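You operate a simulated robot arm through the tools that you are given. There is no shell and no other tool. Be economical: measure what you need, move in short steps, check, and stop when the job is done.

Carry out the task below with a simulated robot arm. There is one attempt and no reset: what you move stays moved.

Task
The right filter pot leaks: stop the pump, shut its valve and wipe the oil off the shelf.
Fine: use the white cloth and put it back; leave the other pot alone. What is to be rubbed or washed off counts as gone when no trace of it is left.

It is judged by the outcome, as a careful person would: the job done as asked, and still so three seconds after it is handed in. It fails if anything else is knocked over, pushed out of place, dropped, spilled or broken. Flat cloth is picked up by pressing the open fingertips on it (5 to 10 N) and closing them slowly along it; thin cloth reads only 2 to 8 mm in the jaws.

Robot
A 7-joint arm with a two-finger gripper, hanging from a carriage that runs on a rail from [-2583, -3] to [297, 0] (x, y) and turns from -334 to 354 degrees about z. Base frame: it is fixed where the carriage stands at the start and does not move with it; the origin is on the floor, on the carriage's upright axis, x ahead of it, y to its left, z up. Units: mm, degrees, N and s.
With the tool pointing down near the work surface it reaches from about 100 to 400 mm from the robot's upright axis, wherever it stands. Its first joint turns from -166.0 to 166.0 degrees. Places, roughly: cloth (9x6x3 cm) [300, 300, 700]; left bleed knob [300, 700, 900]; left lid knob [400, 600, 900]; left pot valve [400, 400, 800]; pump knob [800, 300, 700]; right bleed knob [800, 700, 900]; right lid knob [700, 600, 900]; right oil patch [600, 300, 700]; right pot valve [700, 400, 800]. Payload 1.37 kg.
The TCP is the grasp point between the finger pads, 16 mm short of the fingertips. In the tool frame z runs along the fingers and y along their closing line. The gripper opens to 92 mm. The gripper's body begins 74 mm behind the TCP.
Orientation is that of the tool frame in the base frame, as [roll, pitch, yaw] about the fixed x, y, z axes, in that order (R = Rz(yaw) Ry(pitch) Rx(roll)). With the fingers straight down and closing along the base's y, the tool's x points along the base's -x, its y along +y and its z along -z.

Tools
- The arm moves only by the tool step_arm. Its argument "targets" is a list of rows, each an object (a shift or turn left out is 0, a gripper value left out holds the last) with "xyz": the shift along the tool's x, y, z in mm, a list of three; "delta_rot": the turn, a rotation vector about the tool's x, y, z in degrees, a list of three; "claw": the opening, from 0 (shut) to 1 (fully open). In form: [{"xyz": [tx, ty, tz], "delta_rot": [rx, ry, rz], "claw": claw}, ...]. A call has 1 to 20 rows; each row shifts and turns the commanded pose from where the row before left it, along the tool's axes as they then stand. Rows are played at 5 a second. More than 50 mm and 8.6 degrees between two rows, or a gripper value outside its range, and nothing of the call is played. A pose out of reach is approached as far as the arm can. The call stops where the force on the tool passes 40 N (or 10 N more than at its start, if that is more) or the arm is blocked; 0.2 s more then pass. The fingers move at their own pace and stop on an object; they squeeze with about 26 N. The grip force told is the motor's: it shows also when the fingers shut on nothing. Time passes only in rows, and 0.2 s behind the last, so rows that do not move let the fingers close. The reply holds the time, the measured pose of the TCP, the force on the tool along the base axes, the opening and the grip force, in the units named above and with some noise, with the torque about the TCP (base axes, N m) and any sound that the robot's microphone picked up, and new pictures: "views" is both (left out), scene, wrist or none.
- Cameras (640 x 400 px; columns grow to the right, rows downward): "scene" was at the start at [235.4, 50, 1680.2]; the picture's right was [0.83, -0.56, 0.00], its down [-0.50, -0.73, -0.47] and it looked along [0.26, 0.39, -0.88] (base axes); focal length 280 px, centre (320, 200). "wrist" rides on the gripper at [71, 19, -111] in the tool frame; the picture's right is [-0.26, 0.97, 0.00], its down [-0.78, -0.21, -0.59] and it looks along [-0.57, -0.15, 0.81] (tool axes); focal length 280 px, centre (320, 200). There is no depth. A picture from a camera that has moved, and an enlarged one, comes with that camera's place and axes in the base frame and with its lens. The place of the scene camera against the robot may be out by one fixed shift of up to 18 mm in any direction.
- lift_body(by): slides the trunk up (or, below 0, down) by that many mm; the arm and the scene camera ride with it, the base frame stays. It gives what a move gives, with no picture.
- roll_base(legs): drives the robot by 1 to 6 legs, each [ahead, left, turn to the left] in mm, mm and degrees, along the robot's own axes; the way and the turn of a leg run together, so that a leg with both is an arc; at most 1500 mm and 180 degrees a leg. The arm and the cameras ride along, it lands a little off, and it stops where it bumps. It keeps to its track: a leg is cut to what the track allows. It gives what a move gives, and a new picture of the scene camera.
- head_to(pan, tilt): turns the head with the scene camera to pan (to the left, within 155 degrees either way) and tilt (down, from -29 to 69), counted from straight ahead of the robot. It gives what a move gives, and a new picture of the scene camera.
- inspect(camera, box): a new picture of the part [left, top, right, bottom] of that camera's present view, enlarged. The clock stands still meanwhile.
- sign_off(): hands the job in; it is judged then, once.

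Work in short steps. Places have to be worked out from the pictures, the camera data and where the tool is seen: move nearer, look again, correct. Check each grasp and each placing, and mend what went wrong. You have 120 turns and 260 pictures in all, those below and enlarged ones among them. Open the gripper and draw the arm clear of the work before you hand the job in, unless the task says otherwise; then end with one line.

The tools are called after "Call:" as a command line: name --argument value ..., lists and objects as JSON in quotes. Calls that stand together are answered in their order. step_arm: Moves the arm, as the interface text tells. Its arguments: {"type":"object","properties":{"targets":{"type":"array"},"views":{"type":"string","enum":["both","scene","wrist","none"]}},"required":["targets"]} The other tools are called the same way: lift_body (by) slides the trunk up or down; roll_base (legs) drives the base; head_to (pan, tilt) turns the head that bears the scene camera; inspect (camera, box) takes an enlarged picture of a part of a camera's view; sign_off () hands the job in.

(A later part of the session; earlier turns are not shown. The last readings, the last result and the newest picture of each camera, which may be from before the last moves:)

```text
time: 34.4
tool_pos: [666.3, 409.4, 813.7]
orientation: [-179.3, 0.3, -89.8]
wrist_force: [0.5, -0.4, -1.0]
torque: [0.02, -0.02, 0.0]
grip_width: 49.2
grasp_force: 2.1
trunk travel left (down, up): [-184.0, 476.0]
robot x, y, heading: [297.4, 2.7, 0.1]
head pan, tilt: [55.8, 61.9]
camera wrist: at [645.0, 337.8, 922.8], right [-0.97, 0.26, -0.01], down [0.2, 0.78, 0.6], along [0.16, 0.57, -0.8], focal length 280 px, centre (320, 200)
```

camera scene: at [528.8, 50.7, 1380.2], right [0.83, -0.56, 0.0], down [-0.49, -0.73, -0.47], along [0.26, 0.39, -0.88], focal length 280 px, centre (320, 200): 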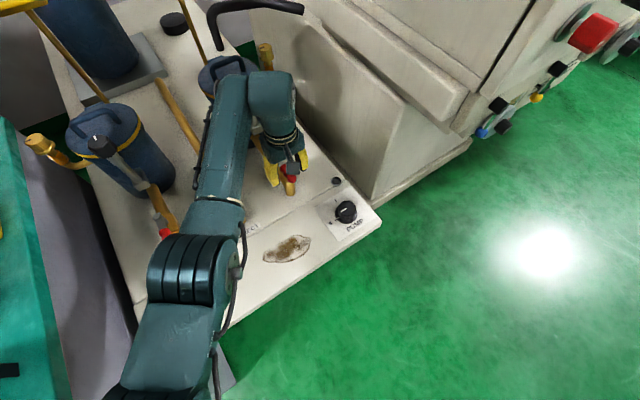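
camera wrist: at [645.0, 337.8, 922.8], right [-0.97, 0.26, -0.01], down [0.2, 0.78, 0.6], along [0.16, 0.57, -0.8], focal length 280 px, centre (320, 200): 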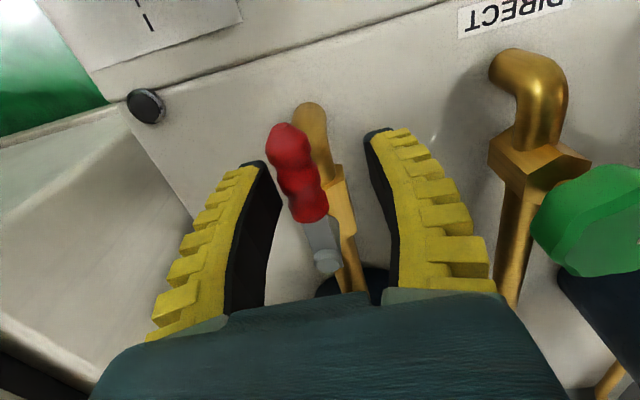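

Lever is still straight. Recentre on it (+10 mm in x), grip, and try CCW (toward +x).

Call:
step_arm --targets '[{"xyz": [0, -10, 3]}, {"claw": 0.0}, {"claw": 0.0}, {"claw": 0.0}, {"xyz": [-0.5, -8.1, 0], "delta_rot": [0, 0, -7.5]}, {"xyz": [-0.5, -8.1, 0], "delta_rot": [0, 0, -7.5]}, {"xyz": [-0.5, -8.1, 0], "delta_rot": [0, 0, -7.5]}, {"xyz": [-0.5, -8.1, 0], "delta_rot": [0, 0, -7.5]}, {"xyz": [0, 0, 0]}]'

```text
time: 36.4
tool_pos: [707.6, 418.0, 811.7]
orientation: [-179.2, -0.1, -59.8]
wrist_force: [-0.3, -5.0, 13.9]
torque: [-0.09, 0.06, 0.16]
grip_width: 12.9
grasp_force: 27.9
trunk travel left (down, up): [-184.0, 476.0]
robot x, y, heading: [294.6, -0.7, -0.0]
head pan, tilt: [55.8, 61.9]
camera scene: at [529.8, 50.2, 1380.4], right [0.83, -0.56, 0.0], down [-0.49, -0.73, -0.47], along [0.27, 0.39, -0.88], focal length 280 px, centre (320, 200)
camera wrist: at [724.8, 346.1, 921.7], right [-0.97, -0.26, -0.01], down [-0.22, 0.78, 0.59], along [-0.14, 0.57, -0.81], focal length 280 px, centre (320, 200)
```

scene: 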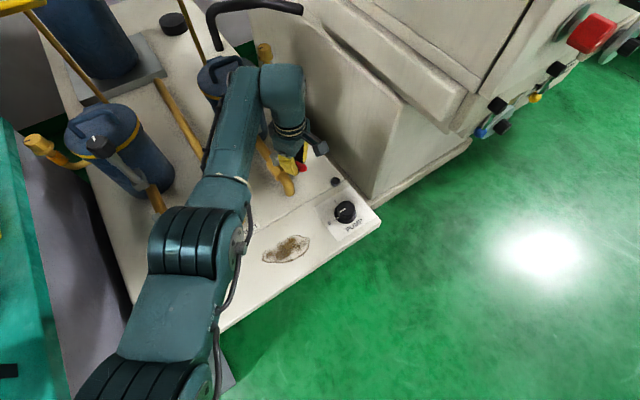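
wrist: 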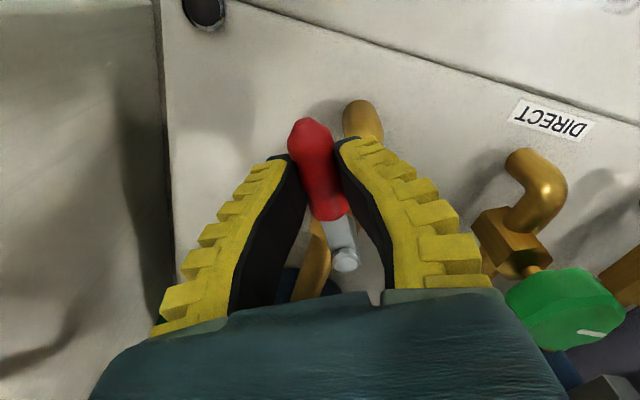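

It turns freely this way. Continue 15° more, watching reach and the neighbouring machine.

Call:
step_arm --targets '[{"xyz": [-0.5, -8.1, 0], "delta_rot": [0, 0, -7.5]}, {"xyz": [-0.5, -8.1, 0], "delta_rot": [0, 0, -7.5]}, {"xyz": [0, 0, 0]}]'

```text
time: 37.2
tool_pos: [718.9, 427.9, 811.7]
orientation: [-179.2, -0.3, -44.9]
wrist_force: [0.3, -4.9, 12.9]
torque: [0.02, 0.11, 0.18]
grip_width: 12.3
grasp_force: 28.1
trunk travel left (down, up): [-184.0, 476.0]
robot x, y, heading: [292.7, -4.5, -0.0]
head pan, tilt: [55.8, 61.9]
camera scene: at [529.8, 50.2, 1380.3], right [0.83, -0.56, 0.0], down [-0.49, -0.73, -0.47], along [0.27, 0.39, -0.88], focal length 280 px, centre (320, 200)
camera wrist: at [755.3, 363.2, 922.0], right [-0.87, -0.5, -0.02], down [-0.41, 0.7, 0.59], along [-0.28, 0.52, -0.81], focal length 280 px, centre (320, 200)
```

scene: 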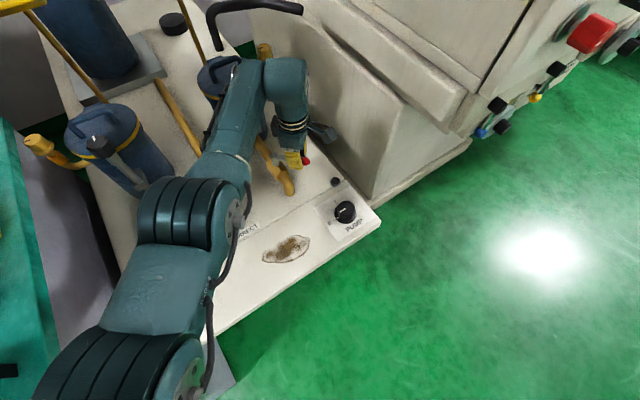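
wrist: 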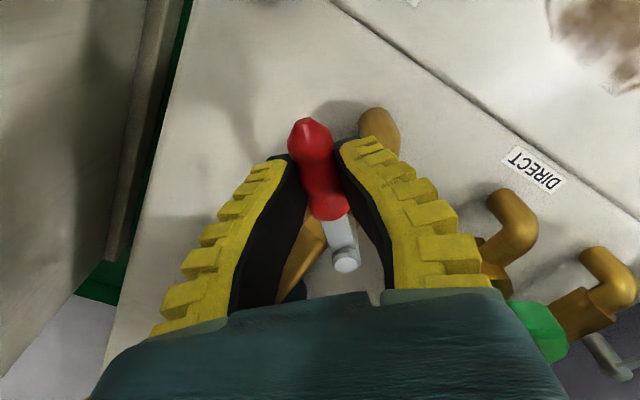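

Still clear of the machine (shelf edge x ≈ 829, wall beyond it). Another 15°.

Call:
step_arm --targets '[{"xyz": [-0.5, -8.1, 0], "delta_rot": [0, 0, -7.5]}, {"xyz": [-0.5, -8.1, 0], "delta_rot": [0, 0, -7.5]}, {"xyz": [0, 0, 0]}]'

Call:
inspect --camera "scene" --box '[230, 60, 390, 200]'

```text
time: 38.0
tool_pos: [720.8, 428.6, 817.0]
orientation: [-179.2, -0.6, -29.9]
wrist_force: [10.3, 4.1, 6.9]
torque: [0.06, -0.04, -0.57]
grip_width: 9.0
grasp_force: 28.0
out of reach, approached as far as the arm can: row 1
trunk travel left (down, up): [-184.0, 476.0]
robot x, y, heading: [294.2, -0.7, -0.0]
head pan, tilt: [55.8, 61.9]
camera scene: at [531.0, 51.1, 1380.7], right [0.83, -0.56, 0.0], down [-0.49, -0.73, -0.47], along [0.27, 0.39, -0.88], focal length 280 px, centre (320, 200)
camera wrist: at [771.7, 375.8, 927.1], right [-0.71, -0.71, -0.02], down [-0.58, 0.57, 0.58], along [-0.4, 0.42, -0.81], focal length 280 px, centre (320, 200)
```

scene: 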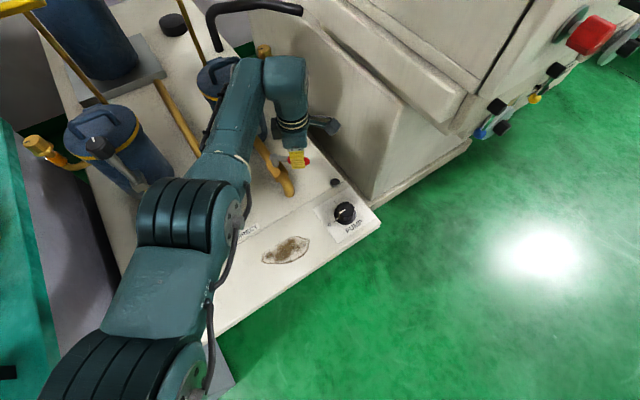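
wrist: 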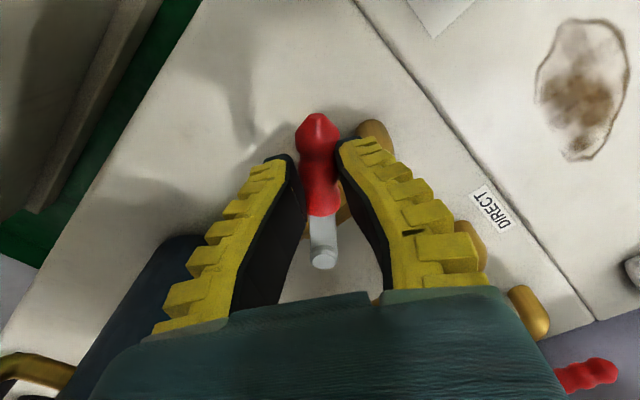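

```text
2.86 times, centred on (310, 130) of scene
camera zoom: at [531.0, 51.1, 1380.7], right [0.83, -0.56, 0.0], down [-0.49, -0.73, -0.47], along [0.27, 0.39, -0.88], focal length 800 px, centre (349, 400)
```

zoom: 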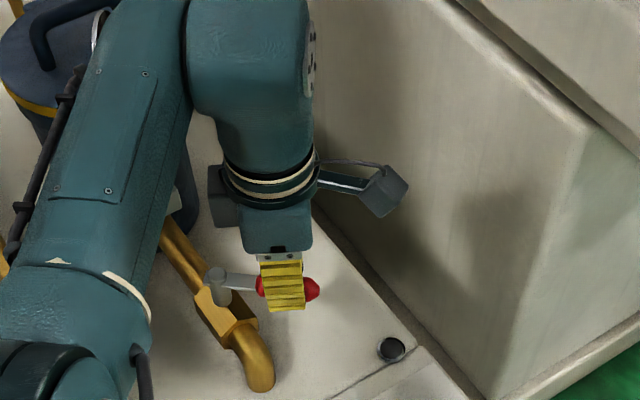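

Reach limit at lever ≈ 48°. I'll release, rise, yaw to −45°, shut the fingers and tilt the tool 20° outward to gain reach; then push the lever the rest of the way.

Call:
step_arm --targets '[{"claw": 0.4}, {"claw": 0.4}, {"xyz": [0, 0, -40]}, {"xyz": [0, 0, -30]}, {"delta_rot": [0, 0, 7.5], "claw": 0}, {"delta_rot": [0, 0, 7.5]}, {"delta_rot": [7, 0, 0]}, {"delta_rot": [7, 0, 0]}, {"delta_rot": [7, 0, 0]}, {"xyz": [0, 0, 0]}]'

```text
time: 40.2
tool_pos: [716.5, 426.5, 884.9]
orientation: [-158.3, -0.1, -44.9]
wrist_force: [-0.5, -0.5, 1.0]
torque: [0.0, 0.01, -0.01]
grip_width: 0.4
grasp_force: 25.8
trunk travel left (down, up): [-184.0, 476.0]
robot x, y, heading: [296.3, 1.1, -0.1]
head pan, tilt: [55.8, 61.9]
camera scene: at [529.2, 50.2, 1380.2], right [0.83, -0.56, 0.0], down [-0.49, -0.73, -0.47], along [0.26, 0.39, -0.88], focal length 280 px, centre (320, 200)
camera wrist: at [725.6, 334.9, 980.0], right [-0.82, -0.45, -0.36], down [-0.57, 0.54, 0.62], along [-0.09, 0.71, -0.7], focal length 280 px, centre (320, 200)
```

scene: 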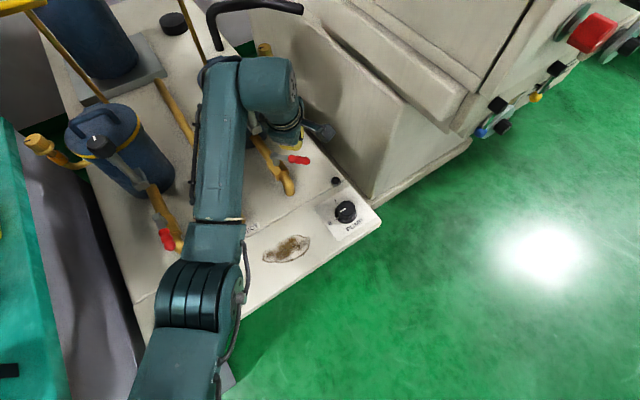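
wrist: 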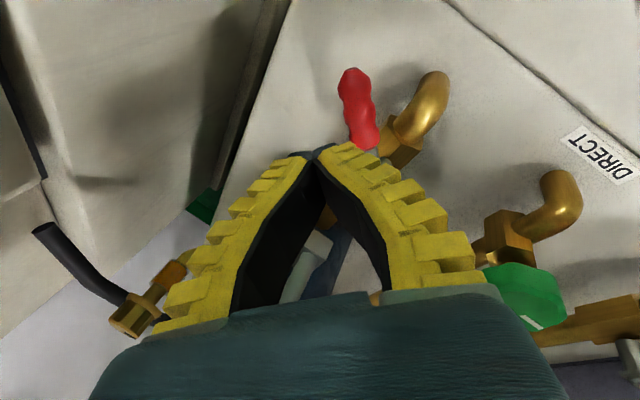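

Lever is at 45°, tip [738, 408]. I'll position the shut fingers behind it at about [689, 414] and go down to z 815.

Call:
step_arm --targets '[{"xyz": [-10.6, 26.3, -10.5]}, {"xyz": [0, 13, 32.5]}, {"xyz": [0, 13, 32.5]}, {"xyz": [0, 0, 0]}]'

```text
time: 41.2
tool_pos: [689.7, 414.5, 814.2]
orientation: [-158.3, -0.2, -44.8]
wrist_force: [-0.1, 0.9, 0.7]
torque: [0.0, -0.05, 0.01]
grip_width: 0.2
grasp_force: 26.1
trunk travel left (down, up): [-184.0, 476.0]
robot x, y, heading: [293.7, 0.0, -0.1]
head pan, tilt: [55.8, 61.9]
camera scene: at [529.2, 50.3, 1380.2], right [0.83, -0.56, 0.0], down [-0.49, -0.73, -0.47], along [0.26, 0.39, -0.88], focal length 280 px, centre (320, 200)
camera wrist: at [698.4, 322.5, 909.9], right [-0.82, -0.45, -0.36], down [-0.57, 0.54, 0.62], along [-0.09, 0.71, -0.7], focal length 280 px, centre (320, 200)
```

scene: 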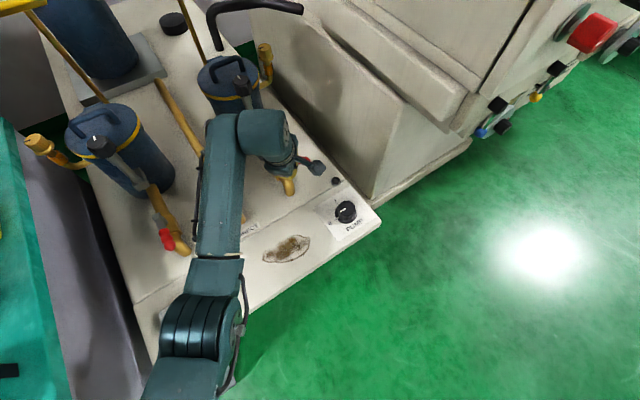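
wrist: 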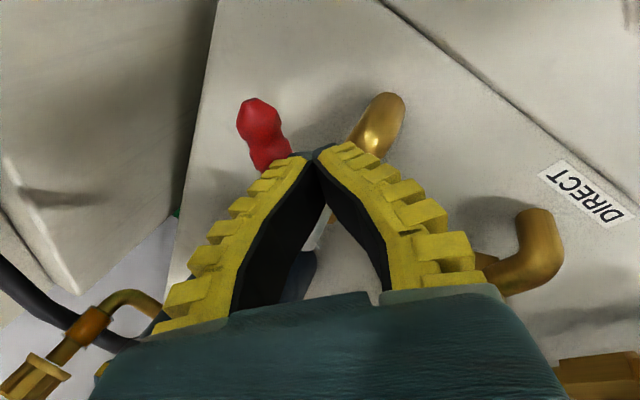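

Fingers are behind the handle. Pushing along the arc toward +x/+y.

Call:
step_arm --targets '[{"xyz": [0.2, -7, 6]}, {"xyz": [1.8, -6.4, 2.55]}, {"xyz": [1.8, -6.4, 2.55]}, {"xyz": [-0.1, -6.5, 2.6]}, {"xyz": [-0.2, -6.5, 2.6]}, {"xyz": [0, 0, 0]}]'

```text
time: 42.6
tool_pos: [718.8, 436.9, 811.7]
orientation: [-158.1, -0.2, -44.9]
wrist_force: [-3.7, -1.0, 5.2]
torque: [0.12, -0.03, 0.08]
grip_width: 0.1
grasp_force: 25.7
trunk travel left (down, up): [-184.0, 476.0]
robot x, y, heading: [292.3, 0.4, -0.3]
head pan, tilt: [55.8, 61.9]
camera scene: at [529.0, 50.4, 1380.1], right [0.83, -0.56, 0.0], down [-0.5, -0.73, -0.47], along [0.26, 0.39, -0.88], focal length 280 px, centre (320, 200)
camera wrist: at [726.6, 345.5, 907.6], right [-0.82, -0.45, -0.36], down [-0.57, 0.54, 0.62], along [-0.09, 0.71, -0.7], focal length 280 px, centre (320, 200)
```

scene: 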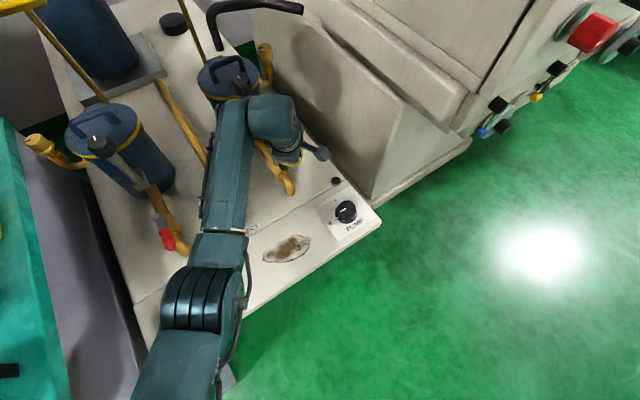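
wrist: 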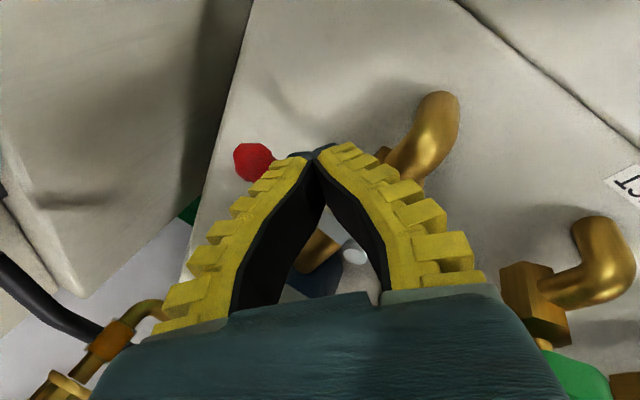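

Lever at ≈79°. Pushing on toward 90° in small steps.

Call:
step_arm --targets '[{"xyz": [-2.1, -5.9, 2.4]}, {"xyz": [-2.1, -5.2, 2.1]}, {"xyz": [0, 0, 0]}]'

```text
time: 43.4
tool_pos: [721.4, 443.8, 810.7]
orientation: [-158.5, -0.5, -45.0]
wrist_force: [-18.2, -24.4, 20.5]
torque: [0.45, -0.1, 0.34]
grip_width: 0.0
grasp_force: 25.8
trunk travel left (down, up): [-184.0, 476.0]
robot x, y, heading: [294.7, -1.0, 0.1]
head pan, tilt: [55.8, 61.9]
camera scene: at [527.4, 47.7, 1379.8], right [0.83, -0.56, 0.0], down [-0.5, -0.73, -0.47], along [0.26, 0.39, -0.88], focal length 280 px, centre (320, 200)
camera wrist: at [730.0, 352.5, 906.7], right [-0.82, -0.45, -0.36], down [-0.57, 0.54, 0.62], along [-0.09, 0.71, -0.7], focal length 280 px, centre (320, 200)
```

scene: 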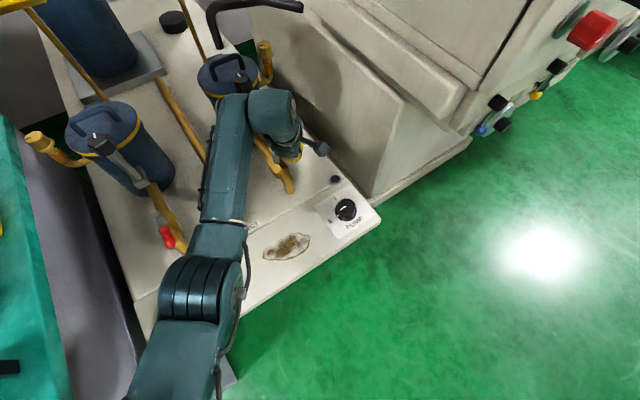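
wrist: 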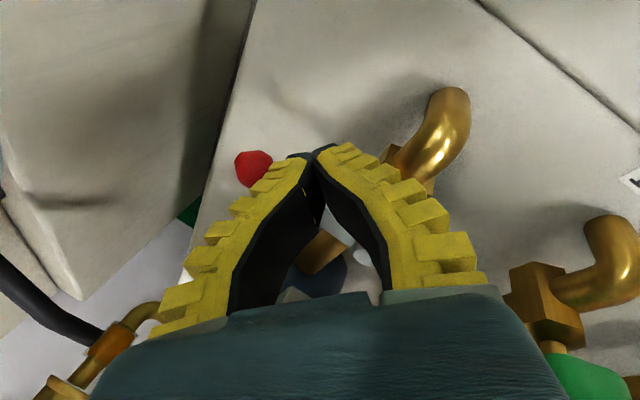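

Force rises sharply at ≈88–90°: that's the stop. I'll back off, lift, and look.

Call:
step_arm --targets '[{"xyz": [0, 10, -4]}, {"xyz": [0, 20, -8]}, {"xyz": [0, -16, -40]}, {"xyz": [0, -16, -40]}, {"delta_rot": [-7.3, 0, 0]}, {"delta_rot": [-7.3, 0, 0]}, {"delta_rot": [-7.2, 0, 0]}, {"xyz": [0, 0, 0]}]'

Call:
inspect --camera "wrist" --box '[240, 40, 480, 200]'

```text
time: 45.2
tool_pos: [698.9, 426.6, 898.2]
orientation: [179.8, -0.4, -44.9]
wrist_force: [1.0, 0.3, 0.7]
torque: [0.0, -0.01, 0.0]
grip_width: 0.1
grasp_force: 26.5
trunk travel left (down, up): [-184.0, 476.0]
robot x, y, heading: [296.3, -0.7, 0.1]
head pan, tilt: [55.8, 61.9]
camera scene: at [529.2, 50.4, 1380.2], right [0.83, -0.56, 0.0], down [-0.49, -0.73, -0.47], along [0.26, 0.39, -0.88], focal length 280 px, centre (320, 200)
camera wrist: at [737.4, 362.6, 1007.8], right [-0.87, -0.5, 0.0], down [-0.4, 0.7, 0.59], along [-0.29, 0.51, -0.81], focal length 280 px, centre (320, 200)
```

scene: 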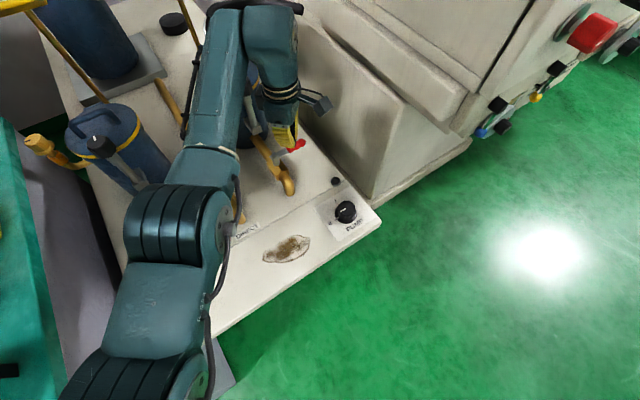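
wrist: 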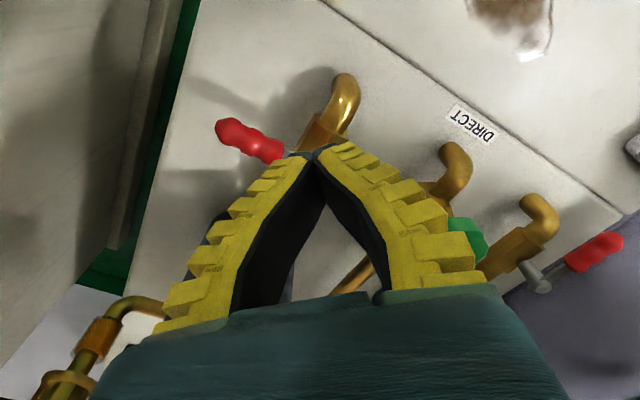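

```text
2.50 times, centred on (360, 120) of wrist
camera zoom: at [737.4, 362.6, 1007.8], right [-0.87, -0.5, 0.0], down [-0.4, 0.7, 0.59], along [-0.29, 0.51, -0.81], focal length 701 px, centre (220, 400)
```

zoom: 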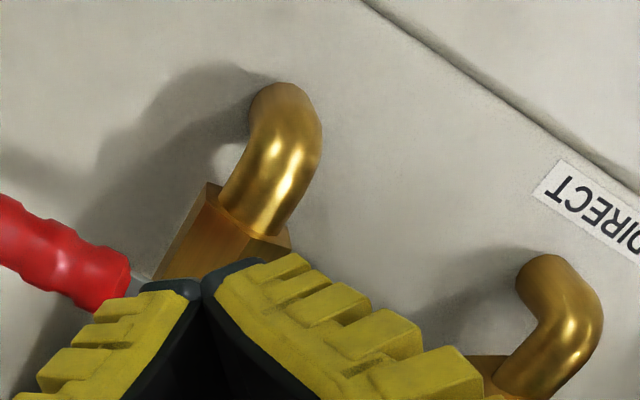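

The lever now points to +x, square to the pipe (tip ≈ [765, 472]): valve shut. Next the cloth at ≈[312, 285]; I'll withdraw to the front and turn the gripper to yaw 180.

Call:
step_arm --targets '[{"xyz": [19.5, 40.6, 0]}, {"xyz": [19.5, 40.6, 0]}, {"xyz": [19.5, 40.6, 0]}, {"xyz": [19.5, 40.6, 0], "claw": 1}, {"delta_rot": [0, 0, 8.4]}, {"delta_rot": [0, 0, 8.4]}, {"delta_rot": [0, 0, 8.4]}, {"delta_rot": [0, 0, 8.4]}, {"delta_rot": [0, 0, 8.4]}, {"delta_rot": [0, 0, 8.4]}, {"delta_rot": [0, 0, 8.4]}, {"delta_rot": [0, 0, 8.4]}, {"delta_rot": [0, 0, 8.5]}, {"delta_rot": [0, 0, 8.5]}, {"delta_rot": [0, 0, 8.5]}, {"delta_rot": [0, 0, 8.5]}, {"delta_rot": [0, 0, 8.5]}, {"delta_rot": [0, 0, 8.5]}, {"delta_rot": [0, 0, 8.5]}, {"delta_rot": [0, 0, 8.5]}]'

```text
time: 49.4
tool_pos: [641.0, 255.9, 898.5]
orientation: [-179.8, 0.1, 179.7]
wrist_force: [0.0, -0.1, 0.1]
torque: [-0.01, 0.05, -0.02]
grip_width: 92.0
grasp_force: 0.0
trunk travel left (down, up): [-184.0, 476.0]
robot x, y, heading: [293.0, 3.1, 0.3]
head pan, tilt: [55.8, 61.9]
camera scene: at [529.2, 50.3, 1380.2], right [0.83, -0.56, 0.0], down [-0.49, -0.73, -0.47], along [0.26, 0.39, -0.88], focal length 280 px, centre (320, 200)
camera wrist: at [570.3, 275.9, 1008.2], right [0.27, 0.96, 0.0], down [0.78, -0.21, 0.59], along [0.57, -0.16, -0.81], focal length 280 px, centre (320, 200)
```

scene: 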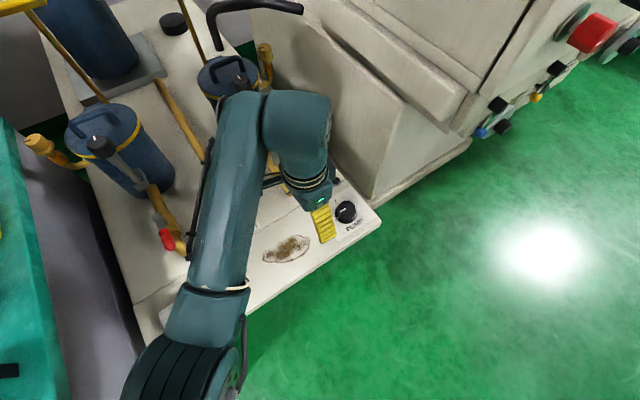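
wrist: 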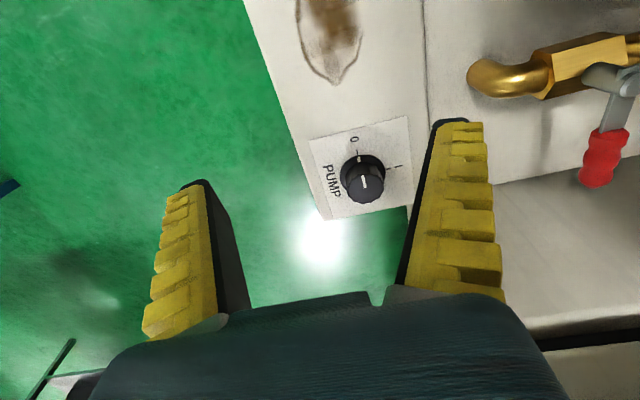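

Valve confirmed square to its pipe. Moving along −x toward the cloth at this height.

Call:
step_arm --targets '[{"xyz": [45, 0, 0]}, {"xyz": [45, 0, 0]}, {"xyz": [45, 0, 0]}, {"xyz": [45, 4, 0]}, {"xyz": [45, 4, 0]}, {"xyz": [45, 4, 0]}, {"xyz": [40, 4, 0]}, {"xyz": [0, 0, 0]}]'

```text
time: 51.2
tool_pos: [358.5, 301.9, 830.0]
orientation: [-180.0, 0.4, 179.9]
wrist_force: [0.1, -0.3, 0.6]
torque: [0.0, 0.04, -0.02]
grip_width: 92.0
grasp_force: 0.2
out of reach, approached as far as the arm can: row 1, 2, 3, 4, 5, 6
trunk travel left (down, up): [-184.0, 476.0]
robot x, y, heading: [297.2, 5.3, -0.1]
head pan, tilt: [55.8, 61.9]
camera scene: at [529.3, 50.3, 1380.2], right [0.83, -0.56, 0.0], down [-0.49, -0.73, -0.47], along [0.26, 0.39, -0.88], focal length 280 px, centre (320, 200)
camera wrist: at [287.4, 320.6, 939.7], right [0.26, 0.96, 0.0], down [0.78, -0.21, 0.59], along [0.57, -0.16, -0.81], focal length 280 px, centre (320, 200)
```

scene: 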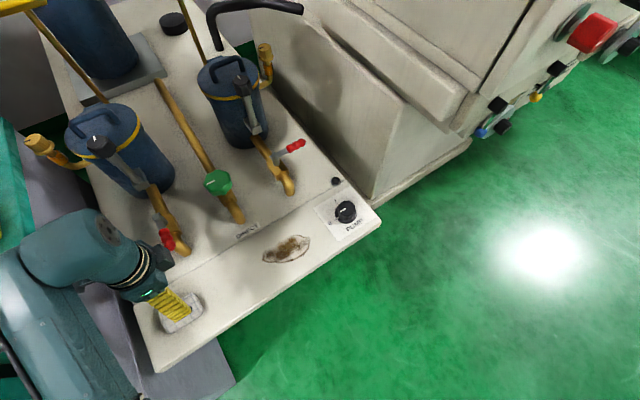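
wrist: 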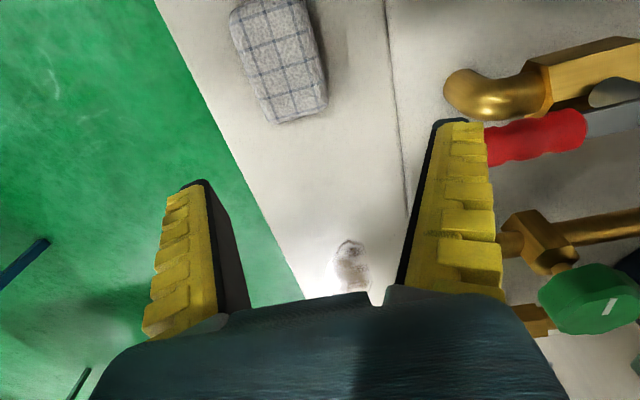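

The arm was dragged off line (too close in with the trunk this low), but nothing touched. Raising the trunk 150 mm to restore the near reach.

Call:
lift_body --by 150

Call:
step_arm --targets '[{"xyz": [0, -20, 0]}, {"xyz": [0, 0, 40]}, {"xyz": [0, 0, 0]}]'

Call:
inspect --camera "wrist" --box '[200, 0, 460, 160]'

```text
time: 53.0
tool_pos: [358.6, 301.2, 980.4]
orientation: [180.0, 0.2, 179.9]
wrist_force: [-0.1, 0.4, 0.4]
torque: [-0.04, 0.03, -0.01]
grip_width: 91.7
grasp_force: 0.1
trunk travel left (down, up): [-334.0, 326.0]
robot x, y, heading: [293.2, -1.0, -0.1]
head pan, tilt: [55.8, 61.9]
```

```text
time: 53.8
tool_pos: [359.2, 280.9, 940.8]
orientation: [-179.9, 0.2, 180.0]
wrist_force: [0.3, -0.2, 0.2]
torque: [-0.01, -0.02, -0.03]
grip_width: 91.9
grasp_force: 0.1
trunk travel left (down, up): [-334.0, 326.0]
robot x, y, heading: [295.0, 2.3, 0.1]
head pan, tilt: [55.8, 61.9]
camera scene: at [529.2, 50.3, 1530.2], right [0.83, -0.56, 0.0], down [-0.49, -0.73, -0.47], along [0.26, 0.39, -0.88], focal length 280 px, centre (320, 200)
camera wrist: at [288.3, 300.2, 1050.6], right [0.26, 0.96, 0.0], down [0.78, -0.21, 0.59], along [0.57, -0.16, -0.81], focal length 280 px, centre (320, 200)
```

scene: 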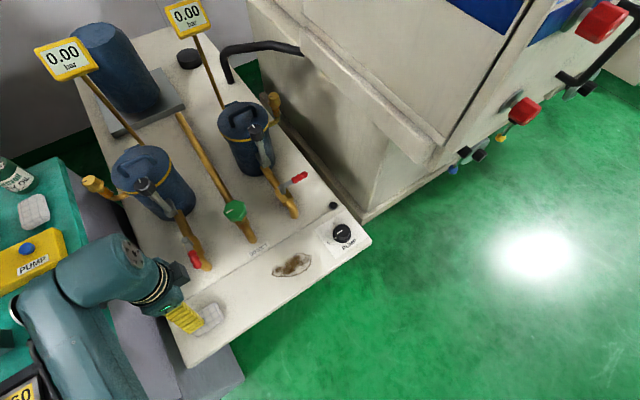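
wrist: 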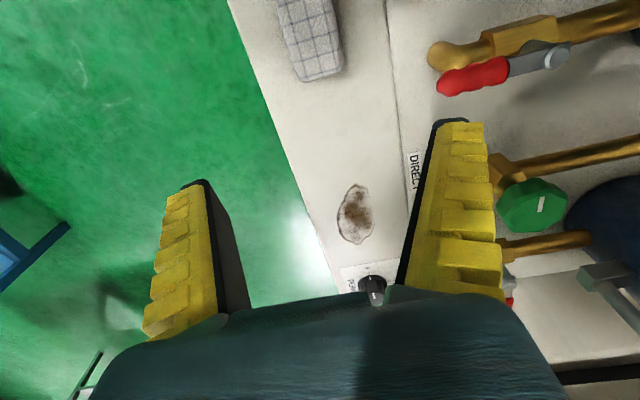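

```text
2.46 times, centred on (330, 80) of wrist
camera zoom: at [288.3, 300.2, 1050.6], right [0.26, 0.96, 0.0], down [0.78, -0.21, 0.59], along [0.57, -0.16, -0.81], focal length 690 px, centre (295, 495)
```

zoom: 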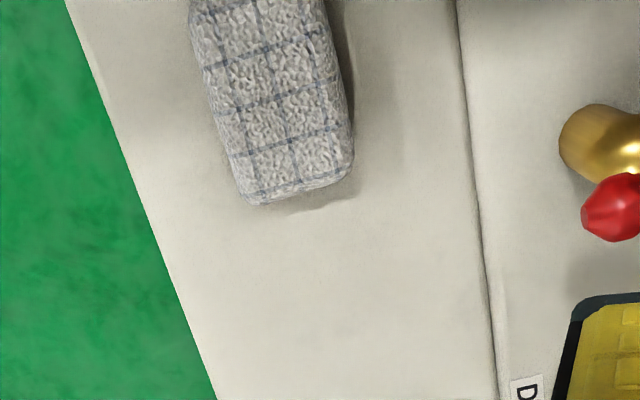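

Both gauges read 0.00. The pad-like cloth spans about x 262–348, y 258–312; I'll go above its centre ≈[305, 286] and look.

Call:
step_arm --targets '[{"xyz": [27, 3, 30]}, {"xyz": [27, 2, 30]}, {"xyz": [0, 0, 30]}, {"xyz": [0, 0, 0]}]'

```text
time: 54.8
tool_pos: [303.6, 285.8, 850.4]
orientation: [-179.9, 0.2, 179.9]
wrist_force: [1.2, 0.3, 0.2]
torque: [0.0, 0.0, 0.02]
grip_width: 91.7
grasp_force: 0.0
trunk travel left (down, up): [-334.0, 326.0]
robot x, y, heading: [293.6, -1.8, 0.1]
head pan, tilt: [55.8, 61.9]
camera scene: at [529.3, 50.3, 1530.2], right [0.83, -0.56, 0.0], down [-0.49, -0.73, -0.47], along [0.26, 0.39, -0.88], focal length 280 px, centre (320, 200)
camera wrist: at [233.2, 306.1, 959.4], right [0.26, 0.96, 0.0], down [0.78, -0.21, 0.59], along [0.57, -0.16, -0.81], focal length 280 px, centre (320, 200)
```

scene: 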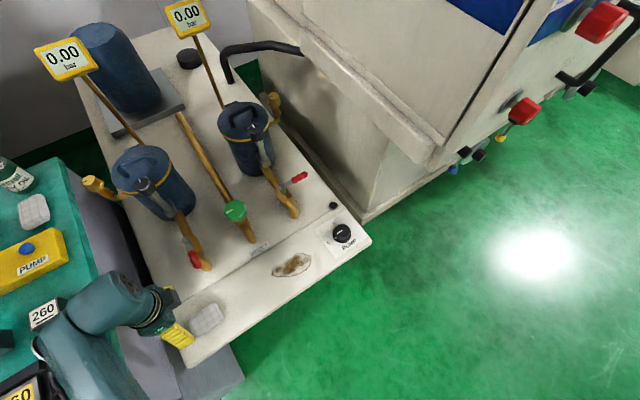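
wrist: 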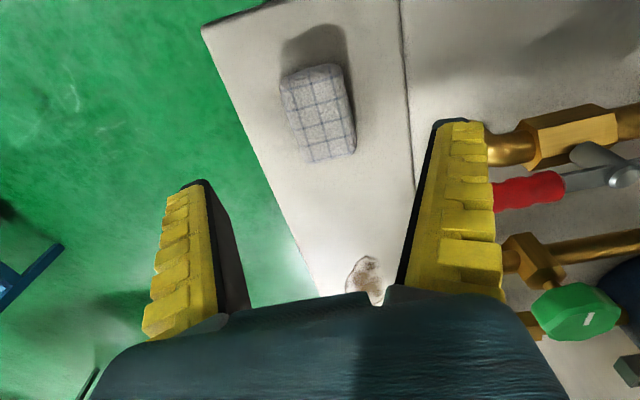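

Cloth centre refined to [312, 285], aligned with x. I'll descend straight, to TCP z ≈ 728 (tips ≈ 712).

Call:
step_arm --targets '[{"xyz": [-8, -1, 35]}, {"xyz": [0, 0, 35]}, {"xyz": [0, 0, 30]}, {"xyz": [0, 0, 12]}, {"xyz": [0, 0, 10]}, {"xyz": [0, 0, 0]}]'

```text
time: 56.2
tool_pos: [313.6, 284.5, 726.9]
orientation: [-179.9, 0.2, 179.9]
wrist_force: [-0.9, 0.1, 0.1]
torque: [0.01, 0.02, 0.05]
grip_width: 92.2
grasp_force: 0.0
trunk travel left (down, up): [-334.0, 326.0]
robot x, y, heading: [291.6, -3.9, 0.0]
head pan, tilt: [55.8, 61.9]
camera scene: at [529.2, 50.3, 1530.2], right [0.83, -0.56, 0.0], down [-0.49, -0.73, -0.47], along [0.26, 0.39, -0.88], focal length 280 px, centre (320, 200)
camera wrist: at [242.7, 304.4, 837.1], right [0.26, 0.96, 0.0], down [0.78, -0.21, 0.59], along [0.57, -0.16, -0.81], focal length 280 px, centre (320, 200)
```

scene: 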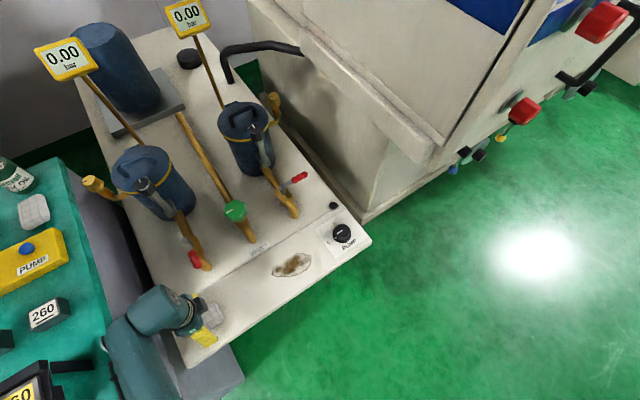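
wrist: 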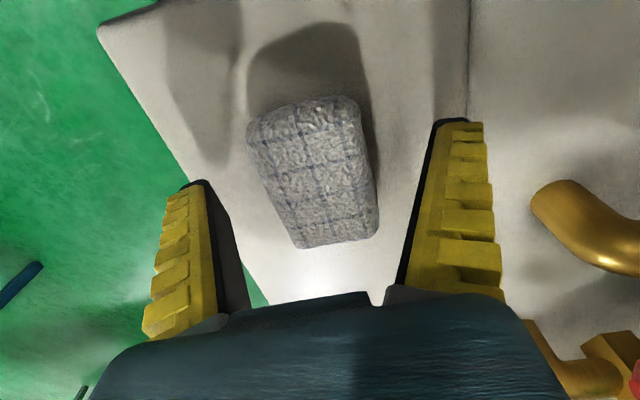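

The cloth sits between the fingers, centred. Closing slowly.

Call:
step_arm --targets '[{"claw": 0.75}, {"claw": 0.6}, {"claw": 0.5}, {"claw": 0.4}, {"claw": 0.3}, {"claw": 0.2}, {"claw": 0.1}, {"claw": 0.0}, {"claw": 0.0}]' --views "wrist"

```text
time: 58.2
tool_pos: [313.1, 285.3, 727.4]
orientation: [180.0, 0.2, 180.0]
wrist_force: [0.8, -1.0, 5.6]
torque: [-0.03, 0.0, -0.01]
grip_width: 54.4
grasp_force: 25.9
trunk travel left (down, up): [-334.0, 326.0]
robot x, y, heading: [293.6, -3.3, -0.0]
head pan, tilt: [55.8, 61.9]
camera wrist: at [242.7, 304.5, 837.4], right [0.26, 0.96, 0.0], down [0.78, -0.21, 0.59], along [0.57, -0.16, -0.81], focal length 280 px, centre (320, 200)
```

wrist: 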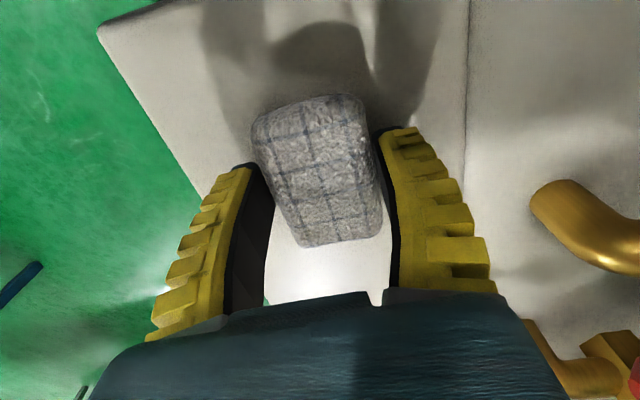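

Gripped at 54 mm. Lifting 60 mm and carrying it toward the oil at y ≈ 278.

Call:
step_arm --targets '[{"xyz": [0, 0, -30]}, {"xyz": [0, 0, -30]}, {"xyz": [-40, -2, 0]}, {"xyz": [-40, -2, 0]}, {"xyz": [-40, -2, 0]}, {"xyz": [-40, -1, 0]}, {"xyz": [-40, 0, 0]}, {"xyz": [-30, 0, 0]}, {"xyz": [0, 0, 0]}]'

```text
time: 60.2
tool_pos: [543.2, 275.8, 787.5]
orientation: [-179.9, 0.4, 179.8]
wrist_force: [0.1, 0.6, -0.4]
torque: [0.0, 0.01, 0.02]
grip_width: 54.0
grasp_force: 26.6
trunk travel left (down, up): [-334.0, 326.0]
robot x, y, heading: [294.8, -3.7, -0.0]
head pan, tilt: [55.8, 61.9]
camera scene: at [529.3, 50.3, 1530.2], right [0.83, -0.56, 0.0], down [-0.49, -0.73, -0.47], along [0.26, 0.39, -0.88], focal length 280 px, centre (320, 200)
camera wrist: at [473.2, 296.4, 897.7], right [0.26, 0.96, 0.0], down [0.78, -0.21, 0.59], along [0.57, -0.16, -0.81], focal length 280 px, centre (320, 200)
```

scene: 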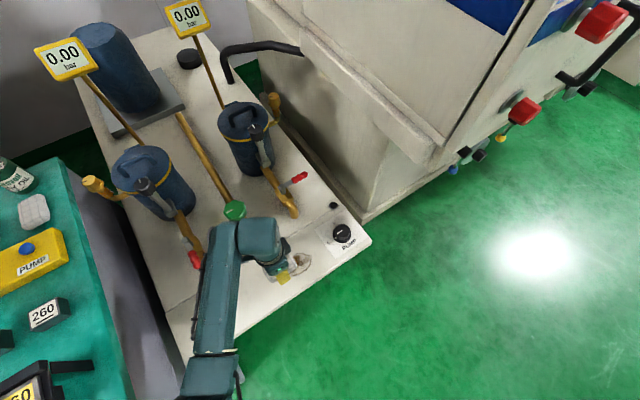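
wrist: 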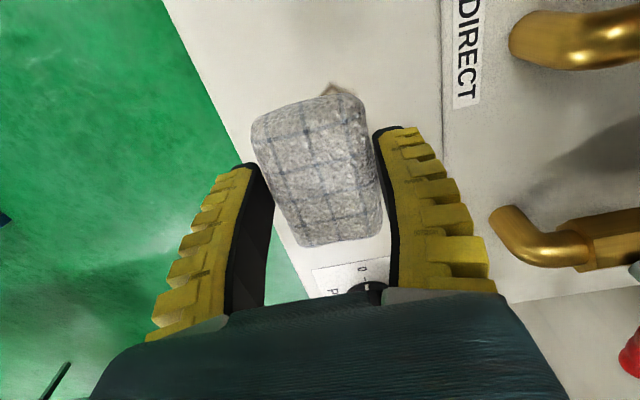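

The oil's left end is at [522, 288]. Lowering the cloth onto the patch until there is light contact.

Call:
step_arm --targets '[{"xyz": [-5, 3, 30]}, {"xyz": [0, 0, 24]}, {"xyz": [0, 0, 4]}, {"xyz": [0, 0, 2]}, {"xyz": [0, 0, 0]}]' --views "wrist"

```text
time: 61.4
tool_pos: [548.2, 281.6, 728.8]
orientation: [-179.9, 0.2, 179.9]
wrist_force: [-0.2, 0.0, -0.1]
torque: [-0.02, 0.0, 0.01]
grip_width: 54.0
grasp_force: 25.9
trunk travel left (down, up): [-334.0, 326.0]
robot x, y, heading: [290.4, 0.3, -0.2]
head pan, tilt: [55.8, 61.9]
camera wrist: at [477.5, 299.8, 838.2], right [0.26, 0.96, 0.0], down [0.78, -0.21, 0.59], along [0.57, -0.16, -0.81], focal length 280 px, centre (320, 200)
```

wrist: 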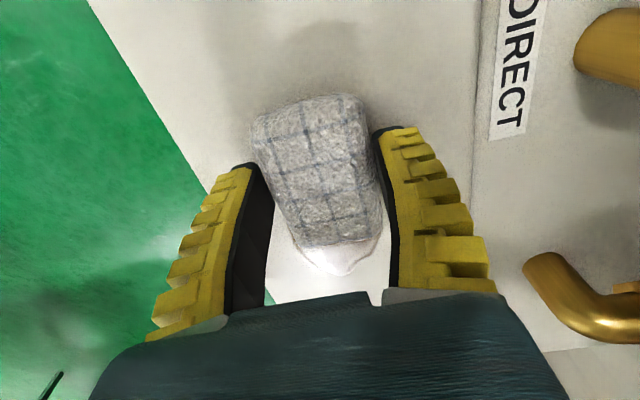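

Not in contact yet. Lowering in 1 mm rows.

Call:
step_arm --targets '[{"xyz": [0, 0, 1]}, {"xyz": [0, 0, 1]}, {"xyz": [0, 0, 1]}, {"xyz": [0, 0, 0]}]' --views "none"

```text
time: 62.4
tool_pos: [547.8, 281.4, 727.5]
orientation: [-180.0, 0.2, 179.9]
wrist_force: [-5.5, -6.2, 26.0]
torque: [-0.15, 0.05, -0.09]
grip_width: 57.0
grasp_force: 26.2
trunk travel left (down, up): [-334.0, 326.0]
robot x, y, heading: [291.8, -2.2, -0.1]
head pan, tilt: [55.8, 61.9]
```

Contact at z ≈ 727 with 26 N — a bit much. I'll ease up 1 mm and make a first stroke to +x.

Call:
step_arm --targets '[{"xyz": [0, 0, -1]}, {"xyz": [-10, 0, 0]}, {"xyz": [-15, 0, 0]}, {"xyz": [-15, 0, 0]}, {"xyz": [-15, 0, 0]}, {"xyz": [-15, 0, 0]}, {"xyz": [-10, 0, 0]}, {"xyz": [0, 0, 0]}]'

```text
time: 64.2
tool_pos: [627.7, 280.7, 727.2]
orientation: [180.0, 0.2, 180.0]
wrist_force: [-5.1, 0.8, 14.2]
torque: [0.0, 0.09, 0.04]
grip_width: 55.5
grasp_force: 26.8
trunk travel left (down, up): [-334.0, 326.0]
robot x, y, heading: [290.8, 0.8, 0.2]
head pan, tilt: [55.8, 61.9]
camera scene: at [529.0, 50.7, 1530.1], right [0.83, -0.56, 0.0], down [-0.5, -0.73, -0.47], along [0.26, 0.39, -0.88], focal length 280 px, centre (320, 200)
camera wrist: at [557.1, 300.6, 836.6], right [0.26, 0.96, 0.0], down [0.78, -0.21, 0.59], along [0.57, -0.16, -0.81], focal length 280 px, centre (320, 200)
```

scene: 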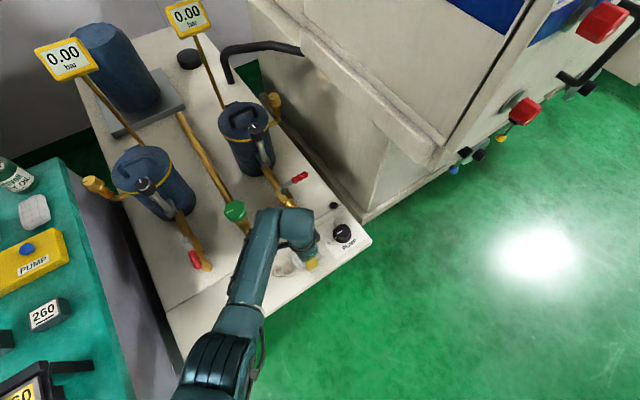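
wrist: 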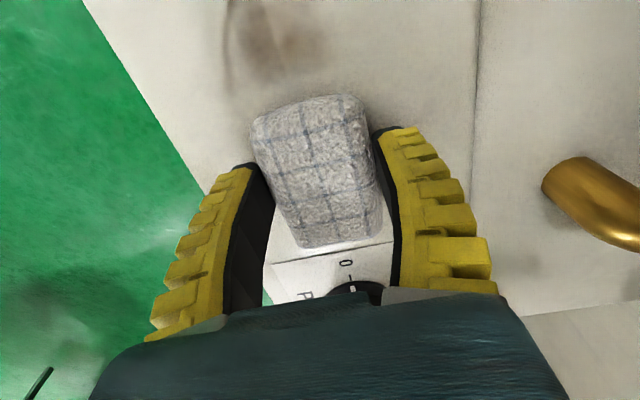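

The first stroke thins the oil. Next I'll do back-and-forth passes at y ≈ 267 and 281.

Call:
step_arm --targets '[{"xyz": [0, -14, 0]}, {"xyz": [17, 0, 0]}, {"xyz": [17, 0, 0]}, {"xyz": [17, 0, 0]}, {"xyz": [17, 0, 0]}, {"xyz": [17, 0, 0]}, {"xyz": [15, 0, 0]}, {"xyz": [-17, 0, 0]}, {"xyz": [-17, 0, 0]}, {"xyz": [-17, 0, 0]}, {"xyz": [-17, 0, 0]}, {"xyz": [-17, 0, 0]}, {"xyz": [-15, 0, 0]}, {"xyz": [0, 14, 0]}, {"xyz": [17, 0, 0]}, {"xyz": [17, 0, 0]}, {"xyz": [17, 0, 0]}, {"xyz": [17, 0, 0]}, {"xyz": [17, 0, 0]}, {"xyz": [15, 0, 0]}]'

```text
time: 68.4
tool_pos: [529.0, 279.9, 728.3]
orientation: [179.9, 0.2, 179.9]
wrist_force: [1.7, -0.5, 7.9]
torque: [0.02, -0.02, -0.02]
grip_width: 54.9
grasp_force: 26.2
trunk travel left (down, up): [-334.0, 326.0]
robot x, y, heading: [293.0, 1.9, 0.3]
head pan, tilt: [55.8, 61.9]
camera scene: at [529.7, 50.4, 1530.4], right [0.83, -0.56, 0.0], down [-0.49, -0.73, -0.47], along [0.27, 0.39, -0.88], focal length 280 px, centre (320, 200)
camera wrist: at [457.8, 300.5, 836.6], right [0.26, 0.96, 0.0], down [0.78, -0.21, 0.59], along [0.57, -0.16, -0.81], focal length 280 px, centre (320, 200)
```

scene: 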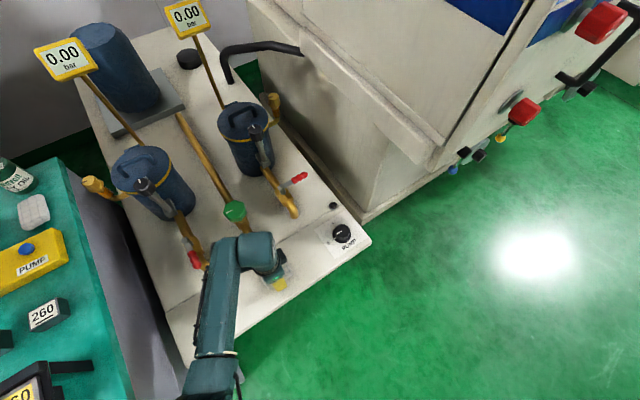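
wrist: 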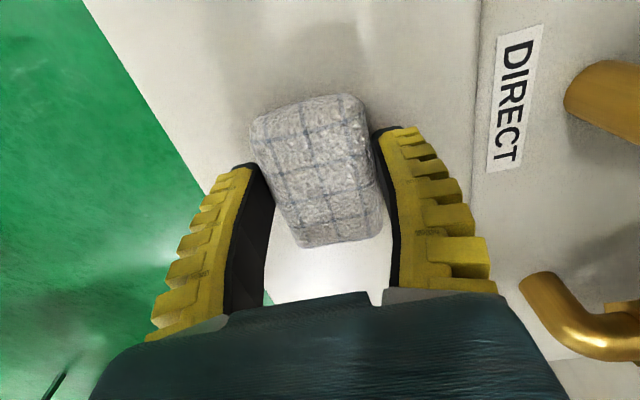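

Looks much cleaner. One pass at y ≈ 294 and another at y ≈ 281, then I'll check the surface.

Call:
step_arm --targets '[{"xyz": [0, 14, 0.5]}, {"xyz": [-17, 0, 0]}, {"xyz": [-17, 0, 0]}, {"xyz": [-17, 0, 0]}, {"xyz": [-17, 0, 0]}, {"xyz": [-17, 0, 0]}, {"xyz": [-15, 0, 0]}, {"xyz": [0, -14, 0]}, {"xyz": [17, 0, 0]}, {"xyz": [17, 0, 0]}, {"xyz": [17, 0, 0]}, {"xyz": [17, 0, 0]}, {"xyz": [17, 0, 0]}, {"xyz": [15, 0, 0]}, {"xyz": [0, 0, -20]}, {"xyz": [0, 0, -40]}, {"xyz": [40, 0, 0]}, {"xyz": [40, 0, 0]}, {"xyz": [0, 0, 0]}]'

Call:
inspect --camera "scene" --box '[220, 200, 380, 320]'

```text
time: 72.4
tool_pos: [447.9, 280.0, 786.4]
orientation: [-179.9, 0.2, 179.8]
wrist_force: [-0.2, 0.4, -0.6]
torque: [-0.01, 0.0, -0.02]
grip_width: 54.7
grasp_force: 25.7
trunk travel left (down, up): [-334.0, 326.0]
robot x, y, heading: [292.8, -1.7, -0.1]
head pan, tilt: [55.8, 61.9]
camera scene: at [529.2, 50.3, 1530.2], right [0.83, -0.56, 0.0], down [-0.5, -0.73, -0.47], along [0.26, 0.39, -0.88], focal length 280 px, centre (320, 200)
camera wrist: at [376.8, 300.0, 895.4], right [0.26, 0.96, 0.0], down [0.78, -0.21, 0.59], along [0.57, -0.16, -0.81], focal length 280 px, centre (320, 200)
```

scene: 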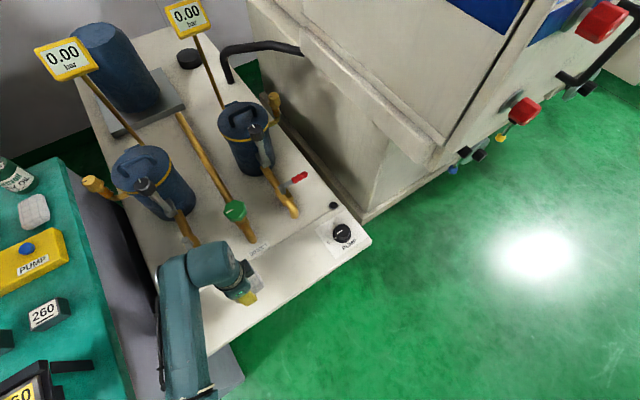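
wrist: 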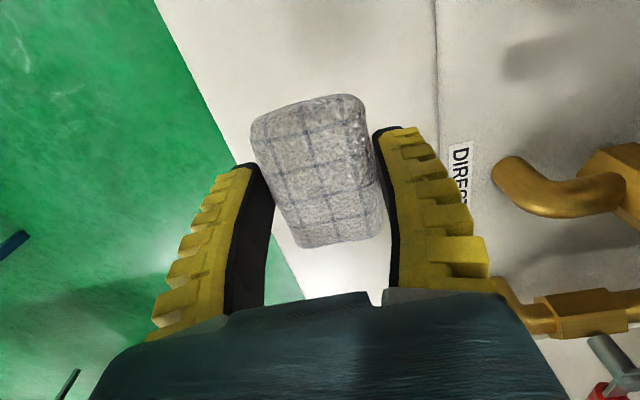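

```text
3.33 times, centred on (300, 260) of scene
camera zoom: at [529.2, 50.3, 1530.2], right [0.83, -0.56, 0.0], down [-0.5, -0.73, -0.47], along [0.26, 0.39, -0.88], focal length 934 px, centre (387, 0)
```

zoom: 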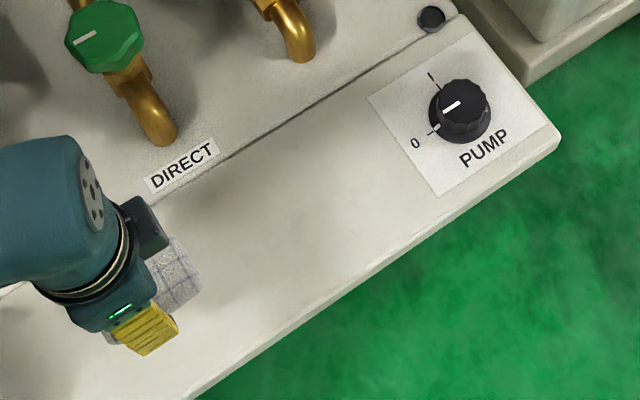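

It looks clean, though the left end is partly hidden. Still holding the cloth, I'll move further left and check at higher zoom.

Call:
step_arm --targets '[{"xyz": [40, 1, 0]}, {"xyz": [40, 1, 0]}, {"xyz": [40, 2, 0]}, {"xyz": [15, 1, 0]}, {"xyz": [0, 0, 0]}]' --views "none"

Call:
inspect --camera "scene" --box '[240, 220, 340, 300]'

Call:
inspect --camera "wrist" --box '[220, 200, 460, 310]'

```text
time: 73.6
tool_pos: [313.5, 286.7, 785.0]
orientation: [-179.9, 0.2, 179.9]
wrist_force: [0.1, -0.2, -1.7]
torque: [0.0, 0.02, -0.01]
grip_width: 54.3
grasp_force: 26.2
trunk travel left (down, up): [-334.0, 326.0]
robot x, y, heading: [295.8, 4.0, 0.2]
head pan, tilt: [55.8, 61.9]
```

```text
5.00 times, centred on (290, 260) of scene
camera zoom: at [529.2, 50.3, 1530.2], right [0.83, -0.56, 0.0], down [-0.49, -0.73, -0.47], along [0.26, 0.39, -0.88], focal length 1400 px, centre (470, -100)
```

zoom: 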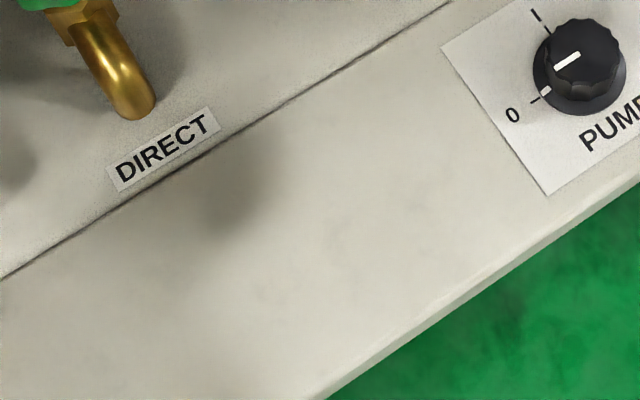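

```text
2.67 times, centred on (340, 255) of wrist
camera zoom: at [242.4, 305.4, 894.5], right [0.26, 0.96, 0.0], down [0.78, -0.21, 0.59], along [0.57, -0.16, -0.81], focal length 748 px, centre (267, 53)
```

zoom: 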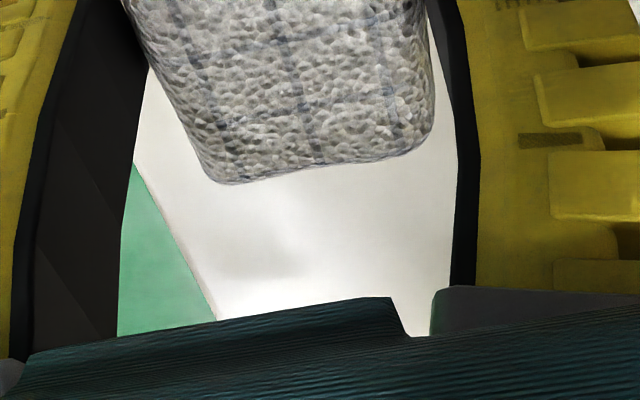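

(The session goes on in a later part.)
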